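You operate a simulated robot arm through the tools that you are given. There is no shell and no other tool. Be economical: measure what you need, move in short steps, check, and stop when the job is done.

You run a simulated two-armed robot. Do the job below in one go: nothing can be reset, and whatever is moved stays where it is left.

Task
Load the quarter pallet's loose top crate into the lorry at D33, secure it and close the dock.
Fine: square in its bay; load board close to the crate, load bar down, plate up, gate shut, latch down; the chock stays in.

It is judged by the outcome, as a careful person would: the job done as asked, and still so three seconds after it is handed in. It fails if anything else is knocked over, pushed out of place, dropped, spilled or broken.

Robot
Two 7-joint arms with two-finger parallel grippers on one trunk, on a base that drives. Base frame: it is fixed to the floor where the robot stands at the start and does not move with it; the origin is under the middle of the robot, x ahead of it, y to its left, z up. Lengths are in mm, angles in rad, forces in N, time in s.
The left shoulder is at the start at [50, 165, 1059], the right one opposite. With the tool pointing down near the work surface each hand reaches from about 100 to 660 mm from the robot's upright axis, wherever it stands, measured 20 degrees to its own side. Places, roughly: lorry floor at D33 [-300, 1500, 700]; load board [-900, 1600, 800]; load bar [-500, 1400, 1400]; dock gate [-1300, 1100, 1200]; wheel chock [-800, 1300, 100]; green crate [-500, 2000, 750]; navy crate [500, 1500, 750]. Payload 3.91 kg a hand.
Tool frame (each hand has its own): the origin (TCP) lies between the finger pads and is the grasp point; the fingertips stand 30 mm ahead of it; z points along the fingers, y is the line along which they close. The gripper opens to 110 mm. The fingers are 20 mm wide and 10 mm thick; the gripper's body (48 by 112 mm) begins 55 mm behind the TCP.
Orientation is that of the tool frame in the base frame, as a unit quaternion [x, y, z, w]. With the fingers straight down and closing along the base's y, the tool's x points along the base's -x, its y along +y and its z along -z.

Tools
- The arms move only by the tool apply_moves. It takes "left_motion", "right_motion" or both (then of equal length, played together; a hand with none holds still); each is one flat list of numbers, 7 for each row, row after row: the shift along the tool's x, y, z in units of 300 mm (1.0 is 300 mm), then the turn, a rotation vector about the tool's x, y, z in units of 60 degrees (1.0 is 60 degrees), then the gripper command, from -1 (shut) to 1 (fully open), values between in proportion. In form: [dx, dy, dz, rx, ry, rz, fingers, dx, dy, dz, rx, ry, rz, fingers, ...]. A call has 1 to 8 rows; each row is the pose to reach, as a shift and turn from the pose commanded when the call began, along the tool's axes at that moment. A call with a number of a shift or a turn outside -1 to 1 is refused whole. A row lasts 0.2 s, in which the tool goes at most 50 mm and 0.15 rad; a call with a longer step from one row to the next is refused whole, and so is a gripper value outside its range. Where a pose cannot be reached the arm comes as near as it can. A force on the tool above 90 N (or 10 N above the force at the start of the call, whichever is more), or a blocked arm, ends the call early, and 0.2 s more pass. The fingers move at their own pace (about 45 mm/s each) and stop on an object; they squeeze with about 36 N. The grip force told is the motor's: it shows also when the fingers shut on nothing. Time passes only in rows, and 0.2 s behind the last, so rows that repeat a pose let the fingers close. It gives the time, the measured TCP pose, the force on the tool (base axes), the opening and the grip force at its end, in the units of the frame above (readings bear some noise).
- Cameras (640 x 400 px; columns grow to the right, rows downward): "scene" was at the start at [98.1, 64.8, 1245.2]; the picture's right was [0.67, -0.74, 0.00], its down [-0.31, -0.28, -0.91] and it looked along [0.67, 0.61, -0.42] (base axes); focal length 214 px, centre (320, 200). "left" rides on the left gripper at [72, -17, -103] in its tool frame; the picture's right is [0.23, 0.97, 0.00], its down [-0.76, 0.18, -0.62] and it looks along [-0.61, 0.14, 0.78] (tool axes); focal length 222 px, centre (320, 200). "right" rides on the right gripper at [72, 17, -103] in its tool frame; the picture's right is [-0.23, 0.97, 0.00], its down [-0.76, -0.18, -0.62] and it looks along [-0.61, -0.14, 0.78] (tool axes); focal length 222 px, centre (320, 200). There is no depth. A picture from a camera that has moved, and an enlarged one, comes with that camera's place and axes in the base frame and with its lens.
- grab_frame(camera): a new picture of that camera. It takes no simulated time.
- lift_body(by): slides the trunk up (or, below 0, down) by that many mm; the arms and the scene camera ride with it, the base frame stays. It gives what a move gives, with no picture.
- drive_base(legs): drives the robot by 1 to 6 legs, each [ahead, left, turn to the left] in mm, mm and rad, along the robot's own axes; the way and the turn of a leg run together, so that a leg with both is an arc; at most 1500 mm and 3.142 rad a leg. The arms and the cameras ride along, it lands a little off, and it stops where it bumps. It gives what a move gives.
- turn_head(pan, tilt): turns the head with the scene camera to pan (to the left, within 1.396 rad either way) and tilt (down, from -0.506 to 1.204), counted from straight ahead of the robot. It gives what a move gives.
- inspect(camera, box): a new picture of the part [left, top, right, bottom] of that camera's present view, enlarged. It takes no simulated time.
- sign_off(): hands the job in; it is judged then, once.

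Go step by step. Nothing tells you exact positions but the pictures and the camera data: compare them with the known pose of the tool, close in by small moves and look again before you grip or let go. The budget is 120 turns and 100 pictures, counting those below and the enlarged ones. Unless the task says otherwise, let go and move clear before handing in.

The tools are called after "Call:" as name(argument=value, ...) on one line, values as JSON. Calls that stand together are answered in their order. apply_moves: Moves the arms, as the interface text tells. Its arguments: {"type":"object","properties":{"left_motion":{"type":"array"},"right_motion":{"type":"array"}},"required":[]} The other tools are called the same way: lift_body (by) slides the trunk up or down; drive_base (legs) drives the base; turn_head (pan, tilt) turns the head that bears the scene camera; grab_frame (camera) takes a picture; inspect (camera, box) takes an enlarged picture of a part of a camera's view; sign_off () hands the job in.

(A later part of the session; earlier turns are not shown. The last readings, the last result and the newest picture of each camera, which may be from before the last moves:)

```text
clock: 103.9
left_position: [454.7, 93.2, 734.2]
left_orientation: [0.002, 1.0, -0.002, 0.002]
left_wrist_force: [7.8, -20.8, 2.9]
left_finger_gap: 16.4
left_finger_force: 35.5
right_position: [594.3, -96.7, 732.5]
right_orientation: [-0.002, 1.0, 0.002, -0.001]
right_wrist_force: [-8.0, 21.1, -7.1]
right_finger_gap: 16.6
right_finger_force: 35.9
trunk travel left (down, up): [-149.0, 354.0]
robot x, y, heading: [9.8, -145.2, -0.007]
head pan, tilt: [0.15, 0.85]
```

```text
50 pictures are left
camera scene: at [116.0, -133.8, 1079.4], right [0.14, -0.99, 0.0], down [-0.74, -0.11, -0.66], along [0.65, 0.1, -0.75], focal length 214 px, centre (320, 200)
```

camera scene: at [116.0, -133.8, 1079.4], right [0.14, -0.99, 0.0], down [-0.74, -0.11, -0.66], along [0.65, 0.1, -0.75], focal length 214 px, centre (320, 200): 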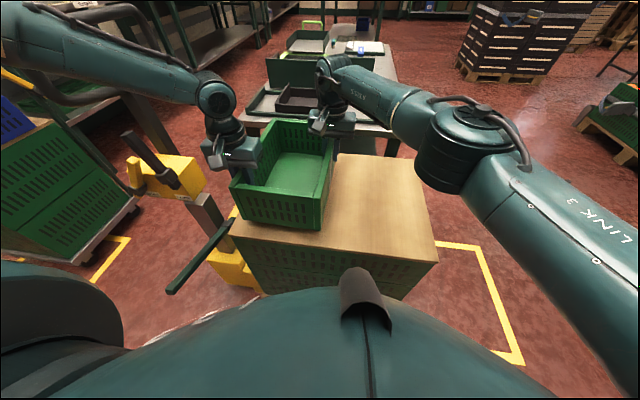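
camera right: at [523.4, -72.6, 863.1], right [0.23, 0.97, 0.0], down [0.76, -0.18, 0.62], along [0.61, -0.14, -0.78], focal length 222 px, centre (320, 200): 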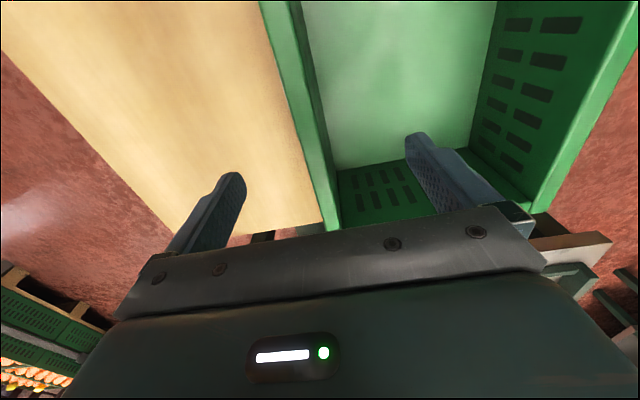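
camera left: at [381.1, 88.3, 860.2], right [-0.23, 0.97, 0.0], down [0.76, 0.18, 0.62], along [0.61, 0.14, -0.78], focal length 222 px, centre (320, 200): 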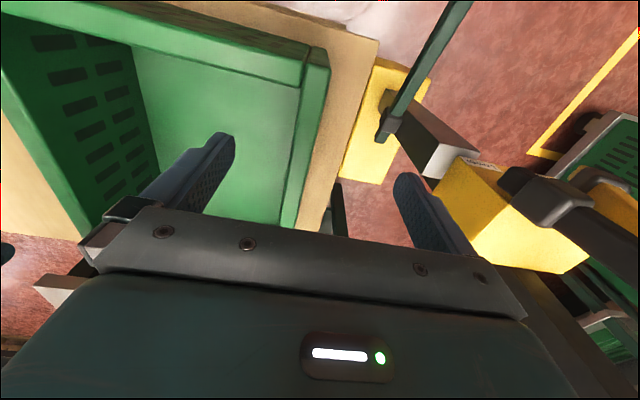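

The crate is up and light. Now I rotate it clockwise, first 45°, both hands together about their midpoint while drawing it 12 mm nearer.

Call:
apply_moves(left_motion=[-0.0357, 0.0177, 0, 0, 0, 0.125, -1, -0.075, 0.0397, 0, 0, 0, 0.25, -1, -0.1163, 0.0557, 0, 0, 0, 0.375, -1, -0.1597, 0.065, 0, 0, 0, 0.5, -1, -0.2037, 0.068, 0, 0, 0, 0.625, -1, -0.2477, 0.0643, 0, 0, 0, 0.75, -1], right_motion=[0.049, -0.0177, 0, 0, 0, 0.125, -1, 0.1017, -0.0397, 0, 0, 0, 0.25, -1, 0.1563, -0.0557, 0, 0, 0, 0.375, -1, 0.213, -0.065, 0, 0, 0, 0.5, -1, 0.2703, -0.068, 0, 0, 0, 0.625, -1, 0.3277, -0.0643, 0, 0, 0, 0.75, -1])

Call:
grab_frame(camera="scene")

```text
clock: 105.3
left_position: [526.9, 114.8, 733.0]
left_orientation: [0.384, 0.923, -0.001, -0.001]
left_wrist_force: [-2.9, -1.5, 6.2]
left_finger_gap: 16.0
left_finger_force: 36.4
right_position: [497.4, -119.1, 732.2]
right_orientation: [0.386, 0.923, -0.001, 0.001]
right_wrist_force: [3.0, 2.4, -10.5]
right_finger_gap: 15.9
right_finger_force: 36.4
trunk travel left (down, up): [-149.0, 354.0]
robot x, y, heading: [7.2, -145.6, -0.004]
head pan, tilt: [0.15, 0.85]
```

```text
49 pictures are left
camera scene: at [116.0, -133.8, 1079.5], right [0.14, -0.99, 0.0], down [-0.74, -0.11, -0.66], along [0.65, 0.1, -0.75], focal length 214 px, centre (320, 200)
```

scene: 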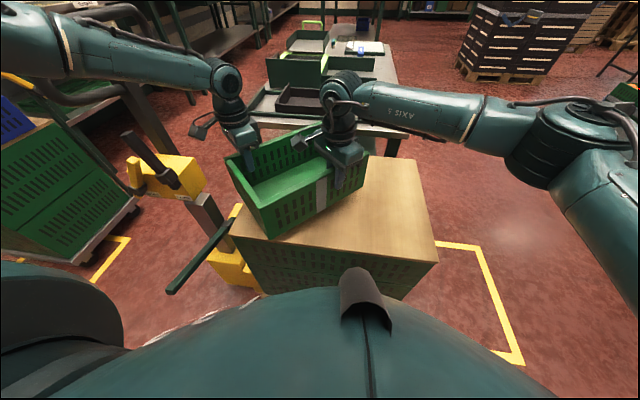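

Clean so far. The second 45°.

Call:
apply_moves(left_motion=[-0.0379, 0.0229, 0, 0, 0, 0.125, -1, -0.0787, 0.0401, 0, 0, 0, 0.25, -1, -0.1221, 0.0514, 0, 0, 0, 0.375, -1, -0.1673, 0.0561, 0, 0, 0, 0.5, -1, -0.2135, 0.0542, 0, 0, 0, 0.625, -1, -0.2592, 0.0457, 0, 0, 0, 0.75, -1], right_motion=[0.0474, -0.0323, 0, 0, 0, 0.125, -1, 0.0976, -0.0589, 0, 0, 0, 0.25, -1, 0.1504, -0.0797, 0, 0, 0, 0.375, -1, 0.205, -0.0938, 0, 0, 0, 0.5, -1, 0.2606, -0.1013, 0, 0, 0, 0.625, -1, 0.3158, -0.1023, 0, 0, 0, 0.75, -1])

Call:
grab_frame(camera="scene")

```text
clock: 106.7
left_position: [563.1, 95.5, 746.9]
left_orientation: [0.705, 0.71, 0.01, 0.002]
left_wrist_force: [42.9, 32.1, -9.6]
left_finger_gap: 19.1
left_finger_force: 35.8
left hand out of reach, approached as far as the arm can: row 3, 4, 5, 6
right_position: [404.0, -72.2, 730.4]
right_orientation: [0.705, 0.709, -0.005, -0.001]
right_wrist_force: [-42.7, -31.7, 5.8]
right_finger_gap: 20.7
right_finger_force: 36.3
trunk travel left (down, up): [-149.0, 354.0]
robot x, y, heading: [8.6, -151.0, -0.006]
head pan, tilt: [0.15, 0.85]
```

```text
48 pictures are left
camera scene: at [116.0, -133.8, 1079.5], right [0.14, -0.99, 0.0], down [-0.74, -0.11, -0.66], along [0.65, 0.1, -0.75], focal length 214 px, centre (320, 200)
```

scene: 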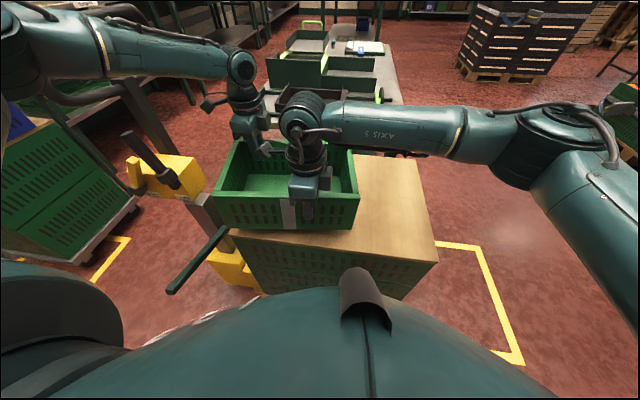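

The left arm ran short near the end, so the crate is slightly strained but held. I relieve the right hand a little, and shift the crate over the cap by moving the base.

Call:
apply_moves(right_motion=[-0.017, -0.02, 0, 0, 0, 0, -1, -0.02, -0.025, 0, 0, 0, 0, -1])

Call:
drive_base(legs=[[25, -45, 0]])

Call:
grab_frame(camera="scene")

```text
clock: 107.3
left_position: [558.5, 89.9, 745.4]
left_orientation: [0.708, 0.706, 0.001, 0.001]
left_wrist_force: [23.5, 14.0, -7.6]
left_finger_gap: 19.1
left_finger_force: 36.3
right_position: [401.5, -76.5, 731.6]
right_orientation: [0.707, 0.707, 0.0, -0.001]
right_wrist_force: [-24.0, -13.8, 3.1]
right_finger_gap: 19.5
right_finger_force: 36.3
trunk travel left (down, up): [-149.0, 354.0]
robot x, y, heading: [6.6, -147.1, -0.004]
head pan, tilt: [0.15, 0.85]
```

```text
clock: 108.2
left_position: [583.3, 46.1, 746.8]
left_orientation: [0.707, 0.707, 0.003, 0.002]
left_wrist_force: [22.6, 12.5, -9.4]
left_finger_gap: 19.1
left_finger_force: 35.9
right_position: [424.8, -120.7, 730.2]
right_orientation: [0.707, 0.707, -0.002, 0.0]
right_wrist_force: [-22.7, -13.2, 5.3]
right_finger_gap: 19.2
right_finger_force: 36.1
trunk travel left (down, up): [-149.0, 354.0]
robot x, y, heading: [35.8, -189.3, -0.007]
head pan, tilt: [0.15, 0.85]
```

```text
47 pictures are left
camera scene: at [140.9, -178.3, 1079.4], right [0.14, -0.99, 0.0], down [-0.74, -0.11, -0.66], along [0.65, 0.1, -0.75], focal length 214 px, centre (320, 200)
```

scene: 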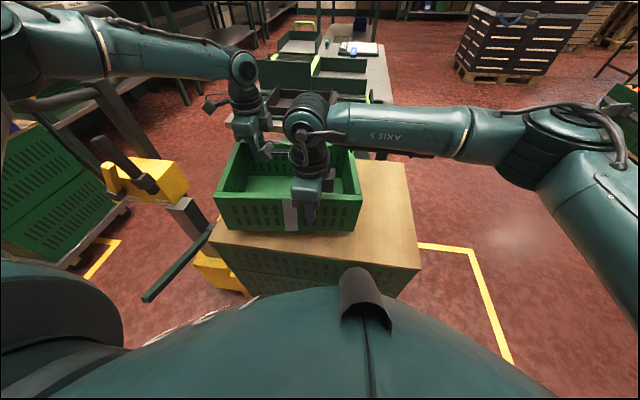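

The crate is now over the cap. I lower it (left a bit more to level) and release.

Call:
apply_moves(left_motion=[0, 0, 0.06, 0, 0, 0, -1, 0, 0, 0.12, 0, 0, 0, -1, 0, 0, 0.165, 0, 0, 0, -1, 0, 0, 0.18, 0, 0, 0, -1], right_motion=[0, 0, 0.04, 0, 0, 0, -1, 0, 0, 0.08, 0, 0, 0, -1, 0, 0, 0.115, 0, 0, 0, -1, 0, 0, 0.13, 0, 0, 0, -1])

Call:
apply_moves(left_motion=[0, 0, 0, 0, 0, 0, 1, 0, 0, 0, 0, 0, 0, 1, 0, 0, 0, 0, 0, 0, 1, 0, 0, 0, 0, 0, 0, 1, 0, 0, -0.12, 0, 0, 0, 1, 0, 0, -0.24, 0, 0, 0, 1, 0, 0, -0.36, 0, 0, 0, 1], right_motion=[0, 0, 0, 0, 0, 0, 1, 0, 0, 0, 0, 0, 0, 1, 0, 0, 0, 0, 0, 0, 1, 0, 0, 0, 0, 0, 0, 1, 0, 0, -0.12, 0, 0, 0, 1, 0, 0, -0.24, 0, 0, 0, 1, 0, 0, -0.36, 0, 0, 0, 1])

Call:
grab_frame(camera="scene")

```text
clock: 109.2
left_position: [571.0, 56.0, 703.9]
left_orientation: [0.706, 0.708, 0.006, 0.002]
left_wrist_force: [22.8, 11.6, 6.0]
left_finger_gap: 21.4
left_finger_force: 36.5
left hand out of reach, approached as far as the arm can: row 1, 2, 3, 4
right_position: [424.6, -123.4, 692.0]
right_orientation: [0.706, 0.708, -0.002, -0.002]
right_wrist_force: [-22.8, -11.7, -9.8]
right_finger_gap: 21.0
right_finger_force: 36.2
trunk travel left (down, up): [-149.0, 354.0]
robot x, y, heading: [37.6, -193.6, -0.011]
head pan, tilt: [0.15, 0.85]
```

```text
clock: 110.8
left_position: [567.0, 53.5, 812.7]
left_orientation: [0.707, 0.707, 0.003, 0.001]
left_wrist_force: [0.4, -0.9, -0.2]
left_finger_gap: 109.8
left_finger_force: 0.1
right_position: [425.0, -123.9, 799.4]
right_orientation: [0.707, 0.707, 0.001, -0.001]
right_wrist_force: [0.6, -0.3, 0.0]
right_finger_gap: 110.0
right_finger_force: 0.1
trunk travel left (down, up): [-149.0, 354.0]
robot x, y, heading: [32.3, -190.5, -0.0]
head pan, tilt: [0.15, 0.85]
```

```text
46 pictures are left
camera scene: at [140.6, -178.4, 1079.4], right [0.14, -0.99, 0.0], down [-0.74, -0.11, -0.66], along [0.65, 0.1, -0.75], focal length 214 px, centre (320, 200)
```

scene: 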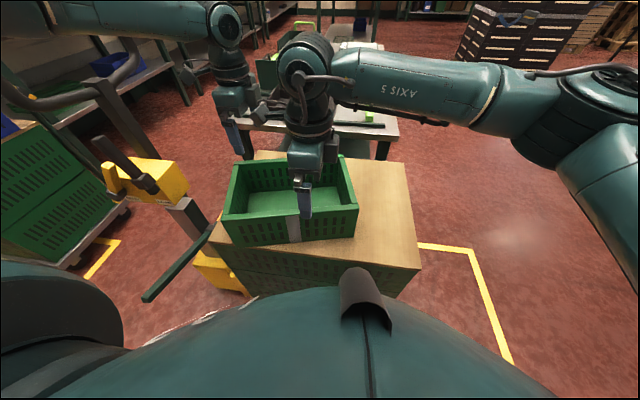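

The crate stands on the cap, centre ≈ (516, −47), still turned about 12° from crosswise. Next, both hands return to near-neutral yaw (12° counter-clockwise) to grip the short walls at (487, 92) and (545, −186).

Call:
apply_moves(left_motion=[0.02, -0.04, 0, 0, 0, -0.14, 1, 0.04, -0.08, 0, 0, 0, -0.28, 1, 0.06, -0.12, 0, 0, 0, -0.42, 1, 0.08, -0.16, 0, 0, 0, -0.56, 1, 0.1, -0.2, 0, 0, 0, -0.7, 1, 0.12, -0.24, 0, 0, 0, -0.84, 1, 0.13, -0.267, 0, 0, 0, -0.98, 1], right_motion=[-0.03, 0.06, 0, 0, 0, -0.14, 1, -0.06, 0.12, 0, 0, 0, -0.28, 1, -0.09, 0.18, 0, 0, 0, -0.42, 1, -0.12, 0.24, 0, 0, 0, -0.56, 1, -0.15, 0.3, 0, 0, 0, -0.7, 1, -0.18, 0.36, 0, 0, 0, -0.84, 1, -0.207, 0.4, 0, 0, 0, -0.98, 1])

Call:
apply_moves(left_motion=[0, 0, 0, 0, 0, -0.14, 1, 0, 0, 0, 0, 0, -0.28, 1, 0, 0, 0, 0, 0, -0.42, 1, 0, 0, 0, 0, 0, -0.56, 1, 0, 0, 0, 0, 0, -0.72, 1], right_motion=[0, 0, 0, 0, 0, -0.14, 1, 0, 0, 0, 0, 0, -0.28, 1, 0, 0, 0, 0, 0, -0.42, 1, 0, 0, 0, 0, 0, -0.56, 1, 0, 0, 0, 0, 0, -0.72, 1])

Call:
grab_frame(camera="left")

Call:
grab_frame(camera="right")

```text
clock: 112.4
left_position: [488.6, 91.4, 808.9]
left_orientation: [0.267, 0.964, 0.002, 0.001]
left_wrist_force: [0.2, -0.2, -0.1]
left_finger_gap: 109.9
left_finger_force: 0.0
right_position: [545.8, -185.4, 799.5]
right_orientation: [0.269, 0.963, 0.001, -0.002]
right_wrist_force: [0.4, -0.2, -0.8]
right_finger_gap: 109.8
right_finger_force: 0.0
trunk travel left (down, up): [-149.0, 354.0]
robot x, y, heading: [35.2, -188.7, -0.003]
head pan, tilt: [0.15, 0.85]
```

```text
refused: row 5 steps farther than a row can; nothing moved
```

```text
45 pictures are left
camera left: at [417.8, 115.2, 913.6], right [0.31, 0.95, 0.0], down [0.74, -0.24, 0.63], along [0.6, -0.19, -0.78], focal length 222 px, centre (320, 200)
```

left: 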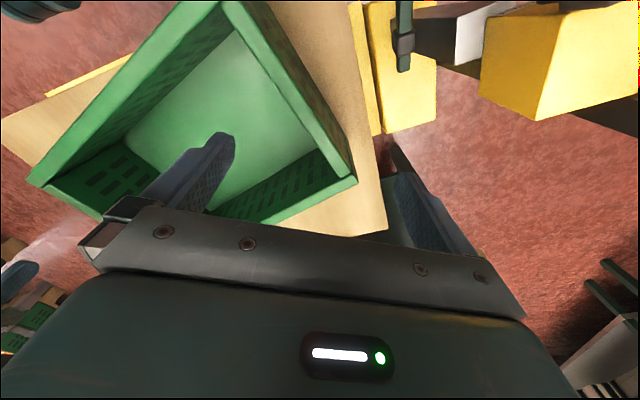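

```text
44 pictures are left
camera right: at [493.0, -133.7, 903.0], right [0.7, 0.72, 0.0], down [0.56, -0.55, 0.62], along [0.45, -0.43, -0.78], focal length 222 px, centre (320, 200)
```

right: 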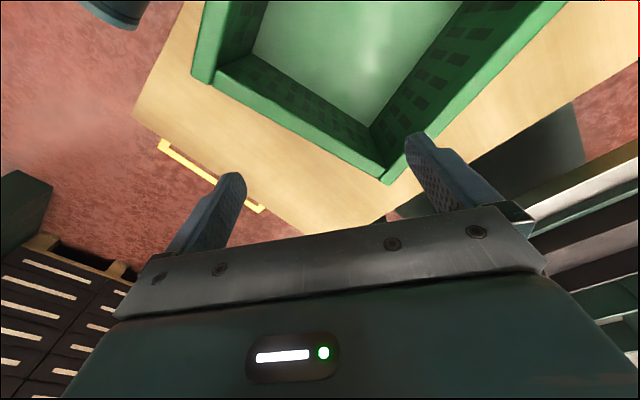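

The crate's true yaw is about 15.5°, centre (508, −58); short-wall centres at (470, 79) and (546, −195). I align both hands there.

Call:
apply_moves(left_motion=[0.005, -0.01, 0, 0, 0, -0.13, 1, 0.01, -0.02, 0, 0, 0, -0.26, 1, 0.015, -0.03, 0.03, 0, 0, -0.39, 1, 0.02, -0.04, 0.07, 0, 0, -0.52, 1, 0.026, -0.055, 0.12, 0, 0, -0.65, 1, 0.032, -0.067, 0.163, 0, 0, -0.773, 1], right_motion=[0, -0.005, 0, 0, 0, -0.13, 1, -0.005, -0.01, 0, 0, 0, -0.26, 1, -0.01, -0.015, 0.03, 0, 0, -0.39, 1, -0.012, -0.02, 0.06, 0, 0, -0.52, 1, -0.015, -0.025, 0.1, 0, 0, -0.65, 1, -0.017, -0.029, 0.13, 0, 0, -0.773, 1])

Call:
grab_frame(camera="left")

Call:
grab_frame(camera="right")

```text
clock: 113.8
left_position: [472.8, 82.5, 761.0]
left_orientation: [-0.133, 0.991, 0.002, 0.003]
left_wrist_force: [-0.2, 0.2, 0.4]
left_finger_gap: 109.9
left_finger_force: 0.0
right_position: [544.4, -193.8, 760.7]
right_orientation: [-0.134, 0.991, 0.001, 0.0]
right_wrist_force: [1.1, -0.3, 0.2]
right_finger_gap: 110.2
right_finger_force: 0.0
trunk travel left (down, up): [-149.0, 354.0]
robot x, y, heading: [32.5, -190.6, -0.007]
head pan, tilt: [0.15, 0.85]
```

```text
43 pictures are left
camera left: at [405.8, 45.4, 864.3], right [-0.48, 0.88, 0.0], down [0.68, 0.37, 0.63], along [0.55, 0.3, -0.78], focal length 222 px, centre (320, 200)
```

left: 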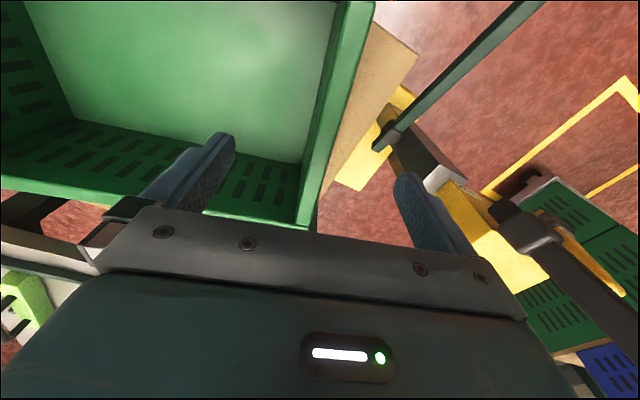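

```text
42 pictures are left
camera right: at [471.4, -197.4, 864.5], right [-0.04, 1.0, 0.0], down [0.78, 0.03, 0.62], along [0.62, 0.03, -0.78], focal length 222 px, centre (320, 200)
```

right: 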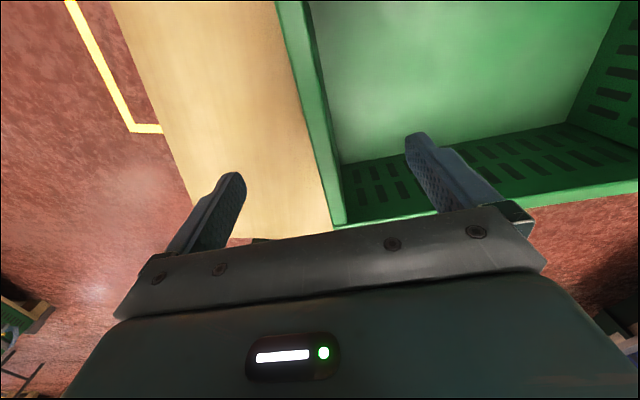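

Both hands straddle the walls well. I descend, grip, and lift.

Call:
apply_moves(left_motion=[0, 0.013, 0.08, 0, 0, 0, 1, 0, 0.013, 0.16, 0, 0, 0, 1, 0, 0.013, 0.248, 0, 0, 0, 1, 0, 0.013, 0.248, 0, 0, 0, 1], right_motion=[0, 0, 0.08, 0, 0, 0, 1, 0, 0, 0.16, 0, 0, 0, 1, 0, 0, 0.245, 0, 0, 0, 1, 0, 0, 0.245, 0, 0, 0, 1])

Call:
apply_moves(left_motion=[0, 0, 0, 0, 0, 0, -1, 0, 0, 0, 0, 0, 0, -1, 0, 0, 0, 0, 0, 0, -1, 0, 0, 0, 0, 0, 0, -1, 0, 0, 0, 0, 0, 0, -1, 0, 0, 0, 0, 0, 0, -1, 0, 0, 0, 0, 0, 0, -1], right_motion=[0, 0, 0, 0, 0, 0, -1, 0, 0, 0, 0, 0, 0, -1, 0, 0, 0, 0, 0, 0, -1, 0, 0, 0, 0, 0, 0, -1, 0, 0, 0, 0, 0, 0, -1, 0, 0, 0, 0, 0, 0, -1, 0, 0, 0, 0, 0, 0, -1])

```text
clock: 114.8
left_position: [473.6, 86.0, 684.9]
left_orientation: [-0.132, 0.991, 0.001, 0.002]
left_wrist_force: [-0.9, 1.6, 0.0]
left_finger_gap: 110.0
left_finger_force: 0.0
right_position: [546.1, -193.3, 688.1]
right_orientation: [-0.133, 0.991, 0.001, 0.0]
right_wrist_force: [0.6, -0.4, -0.2]
right_finger_gap: 110.1
right_finger_force: 0.1
trunk travel left (down, up): [-149.0, 354.0]
robot x, y, heading: [33.7, -192.1, -0.005]
head pan, tilt: [0.15, 0.85]
```

```text
clock: 116.4
left_position: [473.5, 83.7, 684.9]
left_orientation: [-0.131, 0.991, 0.0, 0.003]
left_wrist_force: [2.1, -23.6, -0.5]
left_finger_gap: 15.4
left_finger_force: 35.9
right_position: [545.0, -190.7, 687.1]
right_orientation: [-0.135, 0.991, 0.003, -0.001]
right_wrist_force: [-3.1, 22.9, 0.0]
right_finger_gap: 15.4
right_finger_force: 36.0
trunk travel left (down, up): [-149.0, 354.0]
robot x, y, heading: [30.8, -193.7, -0.006]
head pan, tilt: [0.15, 0.85]
```

Gripped. I lift about 75 mm and turn the crate the last 15° so it lies straight across.

Call:
apply_moves(left_motion=[0, -0.01, -0.08, 0, 0, 0, -1, 0, -0.01, -0.16, 0, 0, 0, -1, 0, -0.01, -0.25, 0, 0, 0, -1, -0.041, -0.017, -0.25, 0, 0, 0.085, -1, -0.082, -0.024, -0.25, 0, 0, 0.17, -1, -0.1227, -0.028, -0.25, 0, 0, 0.256, -1], right_motion=[0, 0.01, -0.08, 0, 0, 0, -1, 0, 0.01, -0.16, 0, 0, 0, -1, 0, 0.01, -0.25, 0, 0, 0, -1, 0.041, 0.017, -0.25, 0, 0, 0.085, -1, 0.082, 0.024, -0.25, 0, 0, 0.17, -1, 0.1227, 0.028, -0.25, 0, 0, 0.256, -1])

Call:
grab_frame(camera="scene")

```text
clock: 117.8
left_position: [507.9, 88.2, 761.0]
left_orientation: [0.0, 1.0, 0.003, 0.002]
left_wrist_force: [2.9, 10.1, -8.8]
left_finger_gap: 15.3
left_finger_force: 36.2
right_position: [508.3, -196.4, 762.3]
right_orientation: [0.004, 1.0, -0.001, 0.0]
right_wrist_force: [-1.9, -10.6, 3.9]
right_finger_gap: 15.7
right_finger_force: 36.0
trunk travel left (down, up): [-149.0, 354.0]
robot x, y, heading: [34.5, -191.8, -0.002]
head pan, tilt: [0.15, 0.85]
```

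```text
41 pictures are left
camera scene: at [140.9, -178.3, 1079.5], right [0.14, -0.99, 0.0], down [-0.74, -0.11, -0.66], along [0.65, 0.1, -0.75], focal length 214 px, centre (320, 200)
```

scene: 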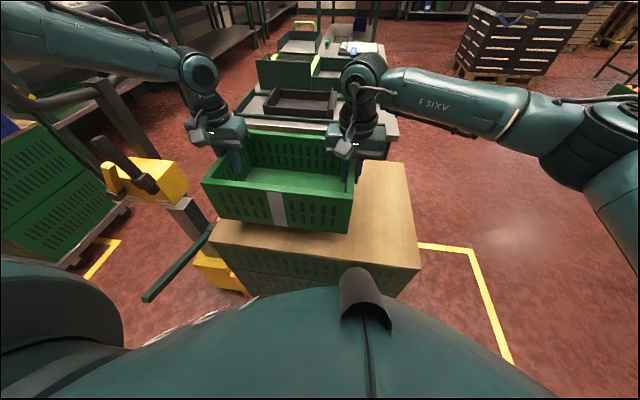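

The crate is held level and square across the robot. I raise the trunk for transit, back away, and turn to the dock.

Call:
lift_body(by=200)

Call:
drive_base(legs=[[-300, 0, 0], [0, 0, 1.57]])

Call:
turn_head(pan=0.0, tilt=0.6)

Call:
grab_frame(camera="scene")

```text
clock: 120.0
left_position: [508.4, 87.6, 958.9]
left_orientation: [0.001, 1.0, 0.003, 0.001]
left_wrist_force: [0.8, 26.7, -5.0]
left_finger_gap: 15.3
left_finger_force: 36.0
right_position: [507.4, -195.7, 962.2]
right_orientation: [0.002, 1.0, -0.001, 0.0]
right_wrist_force: [-1.4, -26.8, 0.3]
right_finger_gap: 15.7
right_finger_force: 35.5
trunk travel left (down, up): [-349.0, 154.0]
robot x, y, heading: [32.9, -196.4, -0.006]
head pan, tilt: [0.15, 0.85]
```

```text
clock: 125.8
left_position: [-541.8, 283.4, 961.0]
left_orientation: [-0.705, 0.709, 0.003, -0.002]
left_wrist_force: [-27.2, 1.4, -5.6]
left_finger_gap: 15.2
left_finger_force: 36.1
right_position: [-259.5, 283.2, 961.9]
right_orientation: [-0.706, 0.708, -0.001, 0.0]
right_wrist_force: [26.3, -2.3, 0.8]
right_finger_gap: 15.8
right_finger_force: 35.7
trunk travel left (down, up): [-349.0, 154.0]
robot x, y, heading: [-258.8, -189.9, 1.566]
head pan, tilt: [0.15, 0.85]
```

```text
clock: 126.6
left_position: [-543.3, 283.4, 959.9]
left_orientation: [-0.707, 0.707, 0.004, -0.001]
left_wrist_force: [-3.0, 1.2, -4.4]
left_finger_gap: 15.5
left_finger_force: 35.8
right_position: [-259.2, 282.7, 962.1]
right_orientation: [-0.705, 0.709, -0.001, 0.0]
right_wrist_force: [2.5, -1.7, 0.1]
right_finger_gap: 15.4
right_finger_force: 35.5
trunk travel left (down, up): [-349.0, 154.0]
robot x, y, heading: [-261.4, -194.2, 1.565]
head pan, tilt: [0.0, 0.6]
```

```text
40 pictures are left
camera scene: at [-262.4, -70.1, 1300.3], right [1.0, 0.0, 0.0], down [0.0, -0.57, -0.82], along [0.0, 0.82, -0.57], focal length 214 px, centre (320, 200)
```

scene: 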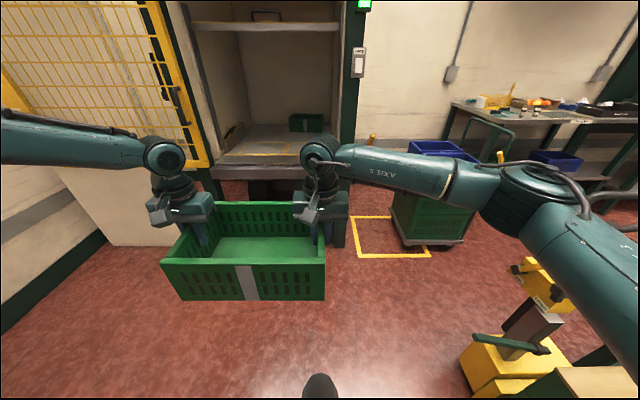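

The crate is at (−401, 283), well held. Since the right-hand post and wall would foul my right forearm at the right bay, I'll set the crate on the lorry floor near the middle and push it across into the bay. I drive up to the opening and shift the crate nearer the robot's centre line.

Call:
drive_base(legs=[[680, 150, 0.005]])

Call:
apply_moves(left_motion=[0, -0.06, 0, 0, 0, 0, -1, 0, -0.12, 0, 0, 0, 0, -1, 0, -0.18, 0, 0, 0, 0, -1, 0, -0.223, 0, 0, 0, 0, -1], right_motion=[0, -0.06, 0, 0, 0, 0, -1, 0, -0.12, 0, 0, 0, 0, -1, 0, -0.18, 0, 0, 0, 0, -1, 0, -0.223, 0, 0, 0, 0, -1])

Call:
grab_frame(camera="scene")

```text
clock: 130.4
left_position: [-687.9, 965.5, 960.3]
left_orientation: [-0.705, 0.709, 0.003, 0.0]
left_wrist_force: [-3.3, 1.3, -5.8]
left_finger_gap: 15.6
left_finger_force: 36.0
right_position: [-403.6, 963.8, 962.7]
right_orientation: [-0.705, 0.709, -0.001, 0.0]
right_wrist_force: [3.5, -1.9, -0.2]
right_finger_gap: 15.3
right_finger_force: 35.6
trunk travel left (down, up): [-349.0, 154.0]
robot x, y, heading: [-409.2, 489.9, 1.564]
head pan, tilt: [0.0, 0.6]
```

```text
clock: 131.4
left_position: [-620.8, 964.5, 960.5]
left_orientation: [-0.705, 0.709, 0.004, -0.001]
left_wrist_force: [4.2, -1.2, -6.3]
left_finger_gap: 15.3
left_finger_force: 35.5
right_position: [-336.7, 963.3, 961.1]
right_orientation: [-0.705, 0.709, 0.0, 0.0]
right_wrist_force: [-4.0, 0.6, 2.0]
right_finger_gap: 15.6
right_finger_force: 35.5
trunk travel left (down, up): [-349.0, 154.0]
robot x, y, heading: [-410.2, 488.2, 1.565]
head pan, tilt: [0.0, 0.6]
```

```text
39 pictures are left
camera scene: at [-406.9, 610.9, 1300.3], right [1.0, -0.01, 0.0], down [0.0, -0.57, -0.82], along [0.0, 0.82, -0.57], focal length 214 px, centre (320, 200)
```

scene: 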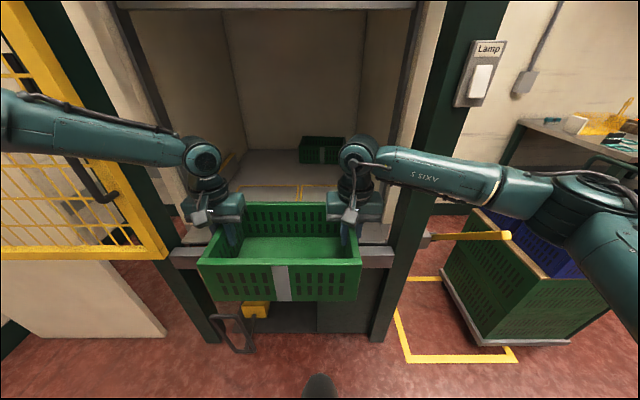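

The crate is in front of the opening. I stretch the arms forward to straighten the elbows before driving in.

Call:
apply_moves(left_motion=[-0.1, 0, 0, 0, 0, 0, -1, -0.2, 0, 0, 0, 0, 0, -1, -0.3, 0, 0, 0, 0, 0, -1, -0.4, 0, 0, 0, 0, 0, -1], right_motion=[-0.1, 0, 0, 0, 0, 0, -1, -0.2, 0, 0, 0, 0, 0, -1, -0.3, 0, 0, 0, 0, 0, -1, -0.4, 0, 0, 0, 0, 0, -1])

Call:
grab_frame(camera="scene")

```text
clock: 132.4
left_position: [-631.4, 1043.0, 968.7]
left_orientation: [-0.703, 0.711, 0.0, 0.004]
left_wrist_force: [50.1, 13.5, -13.3]
left_finger_gap: 19.6
left_finger_force: 35.9
left hand out of reach, approached as far as the arm can: row 3, 4
right_position: [-350.7, 1077.1, 964.5]
right_orientation: [0.715, -0.699, -0.006, 0.008]
right_wrist_force: [-51.1, -11.9, 8.4]
right_finger_gap: 17.6
right_finger_force: 36.3
trunk travel left (down, up): [-349.0, 154.0]
robot x, y, heading: [-406.4, 492.3, 1.563]
head pan, tilt: [0.0, 0.6]
```

```text
38 pictures are left
camera scene: at [-407.6, 611.2, 1300.3], right [1.0, -0.01, 0.0], down [0.0, -0.57, -0.82], along [0.0, 0.82, -0.57], focal length 214 px, centre (320, 200)
```

scene: 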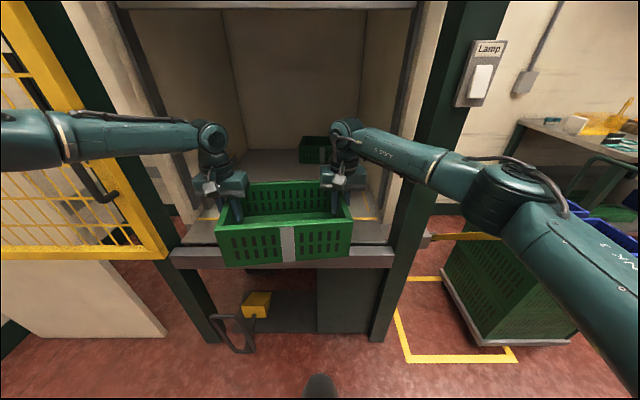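

The left arm stopped at its inward limit and the crate skewed slightly; I bring the right hand back level. New plan: set the crate on the dock plate at y ≈ 1300 (elbows stay in front of the posts), then slide it in with one hand.

Call:
apply_moves(right_motion=[0.05, 0.008, 0, 0, 0, 0, -1, 0.1, 0.013, 0, 0, 0, 0, -1, 0.12, 0.013, 0, 0, 0, 0, -1])

Call:
inspect(camera="scene", box=[160, 100, 440, 275])

```text
clock: 133.2
left_position: [-635.6, 1042.2, 968.8]
left_orientation: [-0.703, 0.711, 0.001, 0.001]
left_wrist_force: [44.4, 2.3, -15.0]
left_finger_gap: 17.1
left_finger_force: 36.2
right_position: [-350.7, 1044.3, 963.7]
right_orientation: [0.709, -0.705, -0.006, 0.008]
right_wrist_force: [-43.5, -1.6, 11.0]
right_finger_gap: 15.5
right_finger_force: 36.5
trunk travel left (down, up): [-349.0, 154.0]
robot x, y, heading: [-409.6, 489.1, 1.569]
head pan, tilt: [0.0, 0.6]
```

```text
2.29 times, centred on (300, 188) of scene
camera zoom: at [-407.2, 610.9, 1300.3], right [1.0, -0.01, 0.0], down [0.0, -0.57, -0.82], along [0.0, 0.82, -0.57], focal length 490 px, centre (366, 229)
```

zoom: 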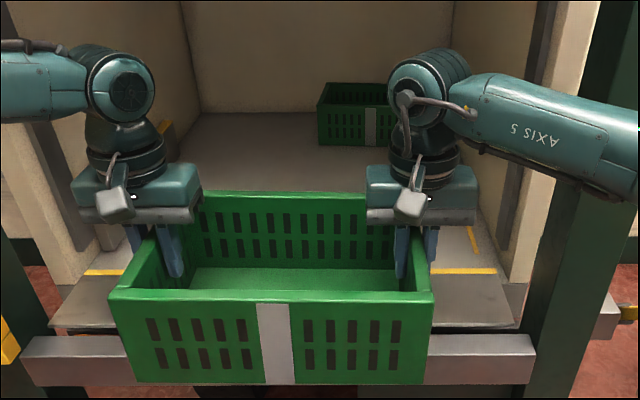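

I ease the sideways strain, then drive in 235 mm and 45 mm to the right, checking the elbows.

Call:
apply_moves(right_motion=[0, 0.012, 0, 0, 0, 0, -1, 0, 0.022, 0, 0, 0, 0, -1])

Call:
drive_base(legs=[[170, -45, 0]])

Call:
turn_head(pan=0.7, tilt=0.3)

Call:
grab_frame(camera="scene")

Call:
turn_head(pan=-0.5, tilt=0.3)

Call:
grab_frame(camera="scene")

```text
clock: 133.8
left_position: [-636.9, 1043.4, 966.9]
left_orientation: [-0.705, 0.709, 0.002, 0.0]
left_wrist_force: [36.2, 4.2, -15.9]
left_finger_gap: 16.4
left_finger_force: 35.6
right_position: [-354.0, 1045.5, 964.3]
right_orientation: [0.708, -0.706, -0.005, 0.006]
right_wrist_force: [-35.3, -4.8, 11.3]
right_finger_gap: 15.7
right_finger_force: 35.8
trunk travel left (down, up): [-349.0, 154.0]
robot x, y, heading: [-404.8, 492.7, 1.565]
head pan, tilt: [0.0, 0.6]
```

```text
clock: 135.3
left_position: [-592.3, 1212.0, 969.2]
left_orientation: [-0.704, 0.71, 0.003, 0.0]
left_wrist_force: [34.3, 3.9, -16.4]
left_finger_gap: 16.2
left_finger_force: 36.0
right_position: [-307.4, 1214.4, 963.2]
right_orientation: [0.708, -0.706, -0.005, 0.006]
right_wrist_force: [-34.3, -3.3, 11.8]
right_finger_gap: 15.9
right_finger_force: 36.5
trunk travel left (down, up): [-349.0, 154.0]
robot x, y, heading: [-360.2, 657.2, 1.569]
head pan, tilt: [0.0, 0.6]
```

```text
clock: 136.4
left_position: [-591.8, 1211.5, 968.2]
left_orientation: [-0.705, 0.709, 0.002, -0.001]
left_wrist_force: [2.0, 3.7, -14.6]
left_finger_gap: 15.9
left_finger_force: 36.5
right_position: [-308.2, 1214.3, 965.0]
right_orientation: [0.709, -0.705, -0.006, 0.006]
right_wrist_force: [-1.6, -4.0, 10.1]
right_finger_gap: 15.4
right_finger_force: 36.5
trunk travel left (down, up): [-349.0, 154.0]
robot x, y, heading: [-361.5, 661.8, 1.567]
head pan, tilt: [0.7, 0.3]
```

```text
36 pictures are left
camera scene: at [-421.8, 762.6, 1327.8], right [0.77, 0.64, 0.0], down [0.19, -0.23, -0.96], along [-0.61, 0.73, -0.3], focal length 214 px, centre (320, 200)
```

scene: 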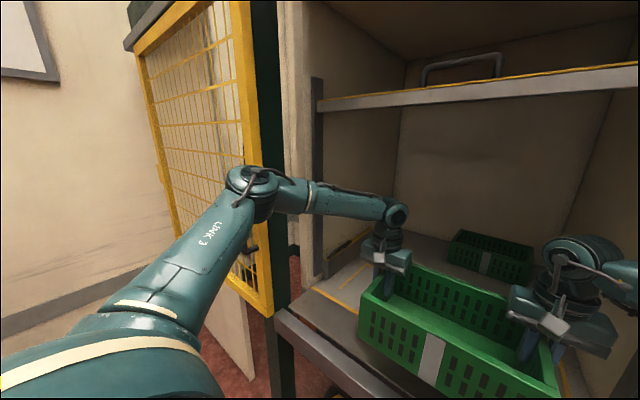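

```text
clock: 137.8
left_position: [-591.8, 1212.6, 968.9]
left_orientation: [-0.705, 0.71, 0.002, -0.001]
left_wrist_force: [2.6, 3.2, -14.6]
left_finger_gap: 16.3
left_finger_force: 35.8
right_position: [-308.4, 1213.8, 965.5]
right_orientation: [0.708, -0.706, -0.006, 0.005]
right_wrist_force: [-2.2, -3.5, 11.4]
right_finger_gap: 15.6
right_finger_force: 35.9
trunk travel left (down, up): [-349.0, 154.0]
robot x, y, heading: [-363.0, 659.8, 1.565]
head pan, tilt: [-0.499, 0.3]
```

```text
35 pictures are left
camera scene: at [-317.0, 772.6, 1327.8], right [0.88, -0.48, 0.0], down [-0.14, -0.26, -0.96], along [0.46, 0.84, -0.3], focal length 214 px, centre (320, 200)
```

scene: 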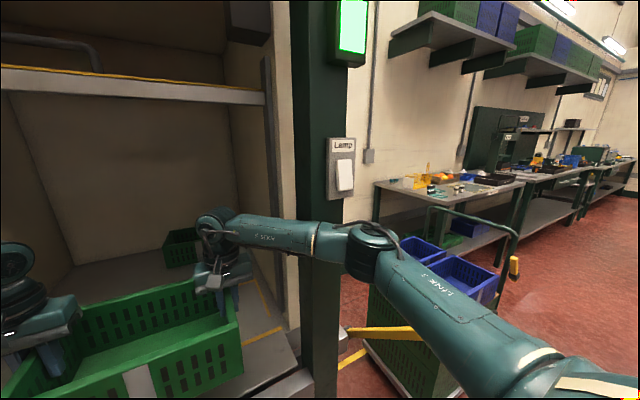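

Both elbows are clear so far. I go 70 mm further and lower the trunk until the crate is just above the plate.

Call:
drive_base(legs=[[75, 0, 0]])

Call:
lift_body(by=-135)

Call:
turn_head(pan=0.0, tilt=0.75)

Call:
grab_frame(camera="scene")

```text
clock: 138.6
left_position: [-594.3, 1219.5, 969.9]
left_orientation: [-0.705, 0.709, 0.005, -0.003]
left_wrist_force: [-0.3, -1.2, -2.6]
left_finger_gap: 15.5
left_finger_force: 35.9
right_position: [-310.6, 1218.1, 967.8]
right_orientation: [0.71, -0.704, -0.006, 0.002]
right_wrist_force: [-0.5, 0.4, -0.6]
right_finger_gap: 15.7
right_finger_force: 36.0
trunk travel left (down, up): [-349.0, 154.0]
robot x, y, heading: [-366.2, 674.3, 1.561]
head pan, tilt: [-0.499, 0.3]
stopped in leg 1: the robot was blocked; the commanded pose is now the measured one
```

```text
clock: 140.2
left_position: [-595.1, 1219.0, 835.9]
left_orientation: [-0.705, 0.709, 0.006, -0.001]
left_wrist_force: [-4.4, -0.2, -1.0]
left_finger_gap: 15.5
left_finger_force: 35.7
right_position: [-311.7, 1219.9, 833.6]
right_orientation: [0.71, -0.704, -0.007, 0.001]
right_wrist_force: [3.6, 0.4, -3.1]
right_finger_gap: 15.7
right_finger_force: 35.9
trunk travel left (down, up): [-214.0, 289.0]
robot x, y, heading: [-360.9, 673.2, 1.567]
head pan, tilt: [-0.499, 0.3]
```

```text
clock: 141.2
left_position: [-595.3, 1217.0, 836.1]
left_orientation: [-0.705, 0.71, 0.005, -0.002]
left_wrist_force: [-4.3, 0.9, -2.2]
left_finger_gap: 15.5
left_finger_force: 36.3
right_position: [-310.9, 1219.9, 834.4]
right_orientation: [0.71, -0.704, -0.007, 0.002]
right_wrist_force: [4.8, -0.7, -1.4]
right_finger_gap: 15.5
right_finger_force: 36.3
trunk travel left (down, up): [-214.0, 289.0]
robot x, y, heading: [-362.3, 671.0, 1.56]
head pan, tilt: [0.0, 0.75]
```

```text
34 pictures are left
camera scene: at [-364.0, 778.9, 1153.8], right [1.0, -0.01, 0.0], down [0.0, -0.67, -0.74], along [0.01, 0.74, -0.67], focal length 214 px, centre (320, 200)
```

scene: 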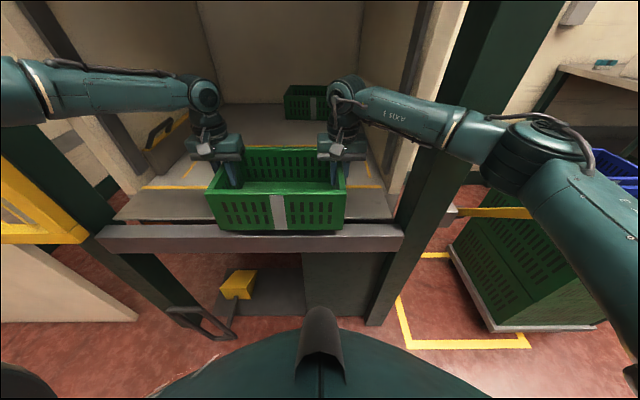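

Something (likely an elbow) stopped the base at y ≈ 673. The crate is at y ≈ 1218; I stretch both hands 55 mm forward and 25 mm left together to get it well over the plate.

Call:
apply_moves(left_motion=[-0.03, 0.03, 0, 0, 0, 0, -1, -0.07, 0.06, 0, 0, 0, 0, -1, -0.11, 0.083, 0, 0, 0, 0, -1, -0.15, 0.093, 0, 0, 0, 0, -1, -0.183, 0.1, 0, 0, 0, 0, -1], right_motion=[-0.03, 0.03, 0, 0, 0, 0, -1, -0.07, 0.06, 0, 0, 0, 0, -1, -0.11, 0.083, 0, 0, 0, 0, -1, -0.15, 0.093, 0, 0, 0, 0, -1, -0.183, 0.1, 0, 0, 0, 0, -1])

Call:
inspect(camera="scene", box=[80, 80, 480, 330])

```text
clock: 142.3
left_position: [-630.8, 1247.0, 836.1]
left_orientation: [-0.702, 0.712, 0.001, -0.004]
left_wrist_force: [37.2, 9.5, -14.3]
left_finger_gap: 18.8
left_finger_force: 35.6
left hand out of reach, approached as far as the arm can: row 1, 2, 3, 4, 5
right_position: [-348.8, 1276.0, 826.1]
right_orientation: [0.716, -0.698, -0.008, 0.014]
right_wrist_force: [-37.5, -8.9, 9.8]
right_finger_gap: 16.9
right_finger_force: 36.0
trunk travel left (down, up): [-214.0, 289.0]
robot x, y, heading: [-362.5, 673.6, 1.557]
head pan, tilt: [0.0, 0.75]
```

```text
1.60 times, centred on (280, 205) of scene
camera zoom: at [-361.7, 788.6, 1152.4], right [1.0, -0.01, 0.0], down [-0.01, -0.68, -0.73], along [0.01, 0.73, -0.68], focal length 343 px, centre (384, 192)
```

zoom: 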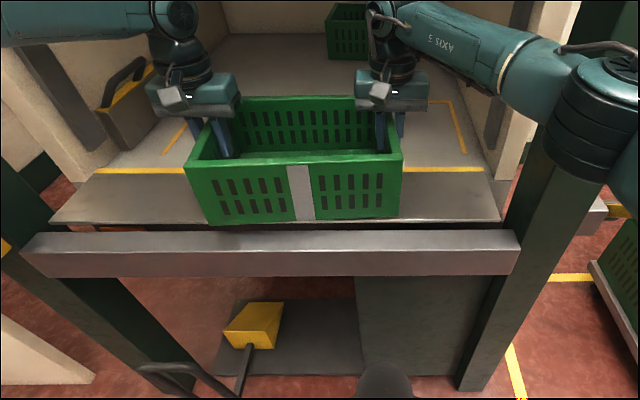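

The crate is over the plate (slightly skewed). I lower the trunk in small steps watching the wrist forces.

Call:
lift_body(by=-28)

Call:
lift_body(by=-8)

```text
clock: 143.1
left_position: [-631.2, 1247.5, 819.3]
left_orientation: [-0.704, 0.711, 0.005, 0.005]
left_wrist_force: [29.8, 7.8, 30.9]
left_finger_gap: 17.1
left_finger_force: 36.0
right_position: [-348.9, 1274.3, 805.6]
right_orientation: [0.717, -0.697, -0.01, 0.007]
right_wrist_force: [-41.1, -4.9, 26.8]
right_finger_gap: 17.5
right_finger_force: 36.1
trunk travel left (down, up): [-186.0, 317.0]
robot x, y, heading: [-362.7, 670.7, 1.565]
head pan, tilt: [0.0, 0.75]
```

```text
clock: 143.7
left_position: [-630.4, 1245.7, 809.0]
left_orientation: [-0.703, 0.711, 0.005, 0.004]
left_wrist_force: [30.7, 6.1, 25.5]
left_finger_gap: 16.9
left_finger_force: 36.1
right_position: [-347.9, 1273.9, 797.2]
right_orientation: [0.716, -0.698, -0.009, 0.005]
right_wrist_force: [-39.9, -5.6, 28.0]
right_finger_gap: 17.3
right_finger_force: 35.5
trunk travel left (down, up): [-178.0, 325.0]
robot x, y, heading: [-361.8, 671.0, 1.563]
head pan, tilt: [0.0, 0.75]
```

Contact with the plate on both sides. I release and raise the hands.

Call:
apply_moves(left_motion=[0, 0, 0, 0, 0, 0, 0, 0, 0, 0, 0, 0, 0, 0.5, 0, 0, 0, 0, 0, 0, 1, 0, 0, 0, 0, 0, 0, 1, 0, 0, 0, 0, 0, 0, 1, 0, 0, -0.15, 0, 0, 0, 1, 0, 0, -0.3, 0, 0, 0, 1, 0.1, 0, -0.4, 0, 0, 0, 1], right_motion=[0, 0, 0, 0, 0, 0, 0, 0, 0, 0, 0, 0, 0, 0.5, 0, 0, 0, 0, 0, 0, 1, 0, 0, 0, 0, 0, 0, 1, 0, 0, 0, 0, 0, 0, 1, 0, 0, -0.15, 0, 0, 0, 1, 0, 0, -0.3, 0, 0, 0, 1, 0.1, 0, -0.4, 0, 0, 0, 1])

Call:
grab_frame(camera="scene")

```text
clock: 145.4
left_position: [-634.0, 1216.0, 923.1]
left_orientation: [-0.704, 0.71, 0.004, -0.005]
left_wrist_force: [-0.7, 0.3, -0.6]
left_finger_gap: 110.1
left_finger_force: 0.1
right_position: [-336.6, 1248.1, 909.7]
right_orientation: [0.71, -0.705, -0.003, 0.007]
right_wrist_force: [0.0, 0.0, 0.2]
right_finger_gap: 110.1
right_finger_force: 0.1
trunk travel left (down, up): [-178.0, 325.0]
robot x, y, heading: [-364.6, 672.8, 1.563]
head pan, tilt: [0.0, 0.75]
```

```text
32 pictures are left
camera scene: at [-361.3, 787.8, 1116.5], right [1.0, -0.01, 0.0], down [-0.01, -0.68, -0.73], along [0.01, 0.73, -0.68], focal length 214 px, centre (320, 200)
```

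scene: 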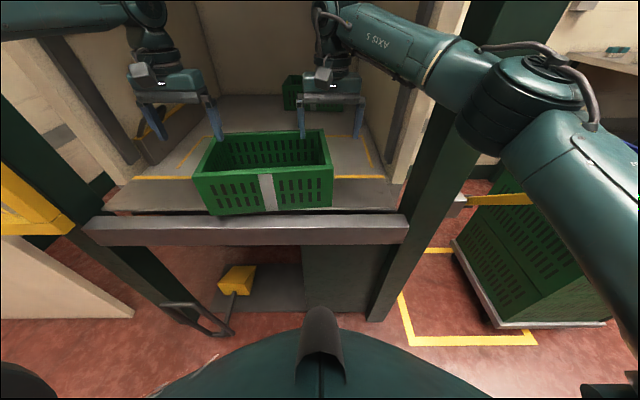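

The crate stands on the plate, centre ≈ (−490, 1280). Next I'll grip its near long wall with the right hand alone (hand turned 90°) and slide it into the right bay. I retract the left hand and turn the right one.

Call:
apply_moves(left_motion=[0.12, -0.02, -0.04, 0, 0, 0, 1, 0.24, -0.04, -0.08, 0, 0, 0, 1, 0.37, -0.06, -0.1, 0, 0, 0, 1, 0.5, -0.08, -0.1, 0, 0, 0, 1, 0.62, -0.1, -0.1, 0, 0, 0, 1, 0.75, -0.12, -0.1, 0, 0, 0, 1, 0.88, -0.14, -0.1, 0, 0, 0, 1, 1.0, -0.16, -0.1, 0, 0, 0, 1], right_motion=[0, 0, -0.03, 0, 0, 0.125, 1, 0, 0, -0.06, 0, 0, 0.25, 1, 0, 0, -0.06, 0, 0, 0.375, 1, 0, 0, -0.06, 0, 0, 0.5, 1, 0, 0, -0.06, 0, 0, 0.625, 1, 0, 0, -0.06, 0, 0, 0.75, 1, 0, 0, -0.06, 0, 0, 0.875, 1, 0, 0, -0.06, 0, 0, 1.0, 1])

Call:
apply_moves(left_motion=[0.1, 0, 0, 0, 0, 0, 1, 0.2, 0, 0, 0, 0, 0, 1, 0.31, 0, 0, 0, 0, 0, 1, 0.31, 0, 0, 0, 0, 0, 1], right_motion=[0, 0, 0, 0, 0, 0.125, 1, 0, 0, 0, 0, 0, 0.25, 1, 0, 0, 0, 0, 0, 0.375, 1, 0, 0, 0, 0, 0, 0.5, 1])

```text
clock: 147.2
left_position: [-588.1, 916.5, 950.2]
left_orientation: [-0.704, 0.71, 0.003, -0.006]
left_wrist_force: [0.3, -1.1, -0.2]
left_finger_gap: 109.9
left_finger_force: 0.1
right_position: [-336.9, 1250.0, 930.3]
right_orientation: [-0.261, 0.965, -0.001, -0.008]
right_wrist_force: [-0.1, -0.5, -0.3]
right_finger_gap: 109.9
right_finger_force: 0.1
trunk travel left (down, up): [-178.0, 325.0]
robot x, y, heading: [-363.8, 673.7, 1.563]
head pan, tilt: [0.0, 0.75]
```

```text
clock: 148.2
left_position: [-587.0, 833.2, 967.5]
left_orientation: [-0.705, 0.71, 0.002, -0.005]
left_wrist_force: [0.0, 0.1, 1.1]
left_finger_gap: 109.9
left_finger_force: 0.1
left hand out of reach, approached as far as the arm can: row 3, 4
right_position: [-337.9, 1251.0, 928.4]
right_orientation: [-0.004, 1.0, -0.002, -0.007]
right_wrist_force: [1.1, 0.7, -0.2]
right_finger_gap: 109.8
right_finger_force: 0.1
trunk travel left (down, up): [-178.0, 325.0]
robot x, y, heading: [-360.8, 672.6, 1.564]
head pan, tilt: [0.0, 0.75]
```

Call:
drive_base(legs=[[0, 195, 0.007]])

Call:
grab_frame(camera="scene")

Call:
grab_frame(camera="right")

```text
clock: 149.8
left_position: [-786.6, 831.7, 967.6]
left_orientation: [-0.707, 0.707, 0.002, -0.005]
left_wrist_force: [0.7, -0.3, 0.5]
left_finger_gap: 110.2
left_finger_force: 0.0
right_position: [-539.5, 1252.1, 929.3]
right_orientation: [-0.009, 1.0, -0.003, -0.007]
right_wrist_force: [-0.1, -0.1, 0.3]
right_finger_gap: 109.9
right_finger_force: 0.1
trunk travel left (down, up): [-178.0, 325.0]
robot x, y, heading: [-559.8, 673.1, 1.57]
head pan, tilt: [0.0, 0.75]
```

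```text
31 pictures are left
camera scene: at [-559.9, 789.2, 1116.5], right [1.0, 0.0, 0.0], down [0.0, -0.68, -0.73], along [0.0, 0.73, -0.68], focal length 214 px, centre (320, 200)
```

scene: 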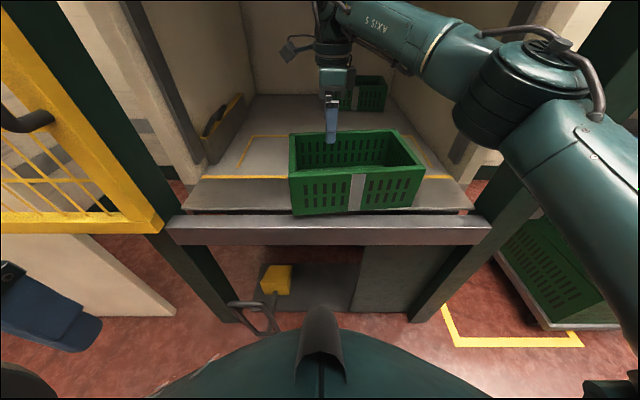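

```text
30 pictures are left
camera right: at [-609.8, 1267.3, 1033.9], right [0.21, 0.98, -0.01], down [0.77, -0.16, 0.61], along [0.6, -0.14, -0.79], focal length 222 px, centre (320, 200)
```

right: 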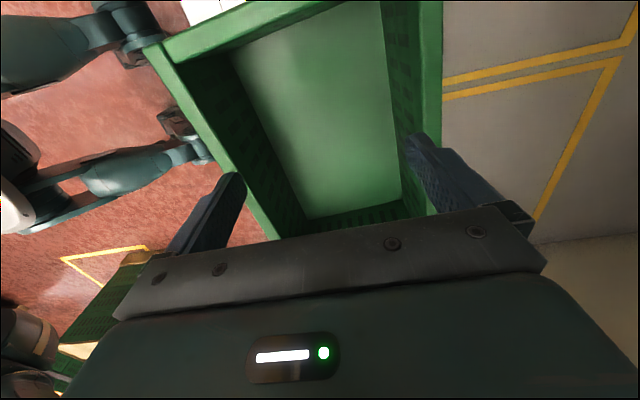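

The right camera shows the crate and both bays well. I bring the right hand over the near wall (y ≈ 1150, x ≈ −540), aligned with its ~4° skew.

Call:
apply_moves(right_motion=[0, -0.11, 0, -0.006, -0.013, -0.056, 1, 0, -0.22, 0.04, -0.006, -0.013, -0.056, 1, 0, -0.333, 0.1, -0.006, -0.013, -0.056, 1, 0, -0.333, 0.16, -0.006, -0.013, -0.056, 1])

Call:
grab_frame(camera="right")

```text
clock: 150.8
left_position: [-787.3, 831.3, 967.7]
left_orientation: [-0.707, 0.707, 0.003, -0.007]
left_wrist_force: [-0.3, -0.2, 0.5]
left_finger_gap: 109.9
left_finger_force: 0.1
right_position: [-538.0, 1150.4, 880.6]
right_orientation: [-0.037, 0.999, 0.002, -0.001]
right_wrist_force: [-0.1, -0.8, -0.2]
right_finger_gap: 110.1
right_finger_force: 0.0
trunk travel left (down, up): [-178.0, 325.0]
robot x, y, heading: [-559.0, 672.1, 1.565]
head pan, tilt: [0.0, 0.75]
```

```text
29 pictures are left
camera right: at [-611.6, 1161.4, 985.0], right [0.16, 0.99, 0.0], down [0.77, -0.12, 0.62], along [0.61, -0.09, -0.78], focal length 222 px, centre (320, 200)
```

right: 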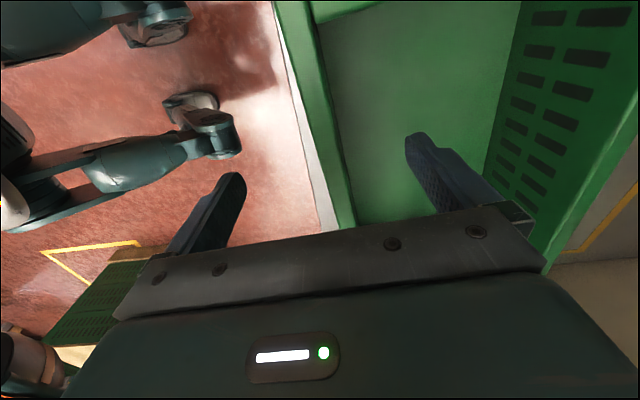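

The wall is about 8 mm further in; I shift, descend to z ≈ 806 and grip.

Call:
apply_moves(right_motion=[0, 0.027, 0, 0, 0, 0, 1, 0, 0.027, 0.08, 0, 0, 0, 1, 0, 0.027, 0.16, 0, 0, 0, 1, 0, 0.027, 0.247, 0, 0, 0, 1, 0, 0.027, 0.247, 0, 0, 0, 1])

Call:
apply_moves(right_motion=[0, 0, 0, 0, 0, 0, -1, 0, 0, 0, 0, 0, 0, -1, 0, 0, 0, 0, 0, 0, -1, 0, 0, 0, 0, 0, 0, -1, 0, 0, 0, 0, 0, 0, -1, 0, 0, 0, 0, 0, 0, -1, 0, 0, 0, 0, 0, 0, -1])

```text
clock: 152.0
left_position: [-787.5, 831.4, 967.8]
left_orientation: [-0.707, 0.708, 0.002, -0.006]
left_wrist_force: [0.5, 0.3, 0.2]
left_finger_gap: 110.0
left_finger_force: 0.0
right_position: [-538.1, 1159.3, 807.0]
right_orientation: [-0.036, 0.999, 0.002, -0.001]
right_wrist_force: [0.9, 0.0, 0.1]
right_finger_gap: 110.0
right_finger_force: 0.1
trunk travel left (down, up): [-178.0, 325.0]
robot x, y, heading: [-558.6, 672.0, 1.566]
head pan, tilt: [0.0, 0.75]
```

```text
clock: 153.6
left_position: [-786.0, 831.9, 967.0]
left_orientation: [-0.707, 0.707, 0.002, -0.006]
left_wrist_force: [0.4, -1.0, 0.3]
left_finger_gap: 109.8
left_finger_force: 0.1
right_position: [-537.8, 1159.3, 806.6]
right_orientation: [-0.037, 0.999, 0.002, -0.001]
right_wrist_force: [-1.3, 0.5, 0.4]
right_finger_gap: 16.0
right_finger_force: 36.7
trunk travel left (down, up): [-178.0, 325.0]
robot x, y, heading: [-559.5, 673.0, 1.57]
head pan, tilt: [0.0, 0.75]
```

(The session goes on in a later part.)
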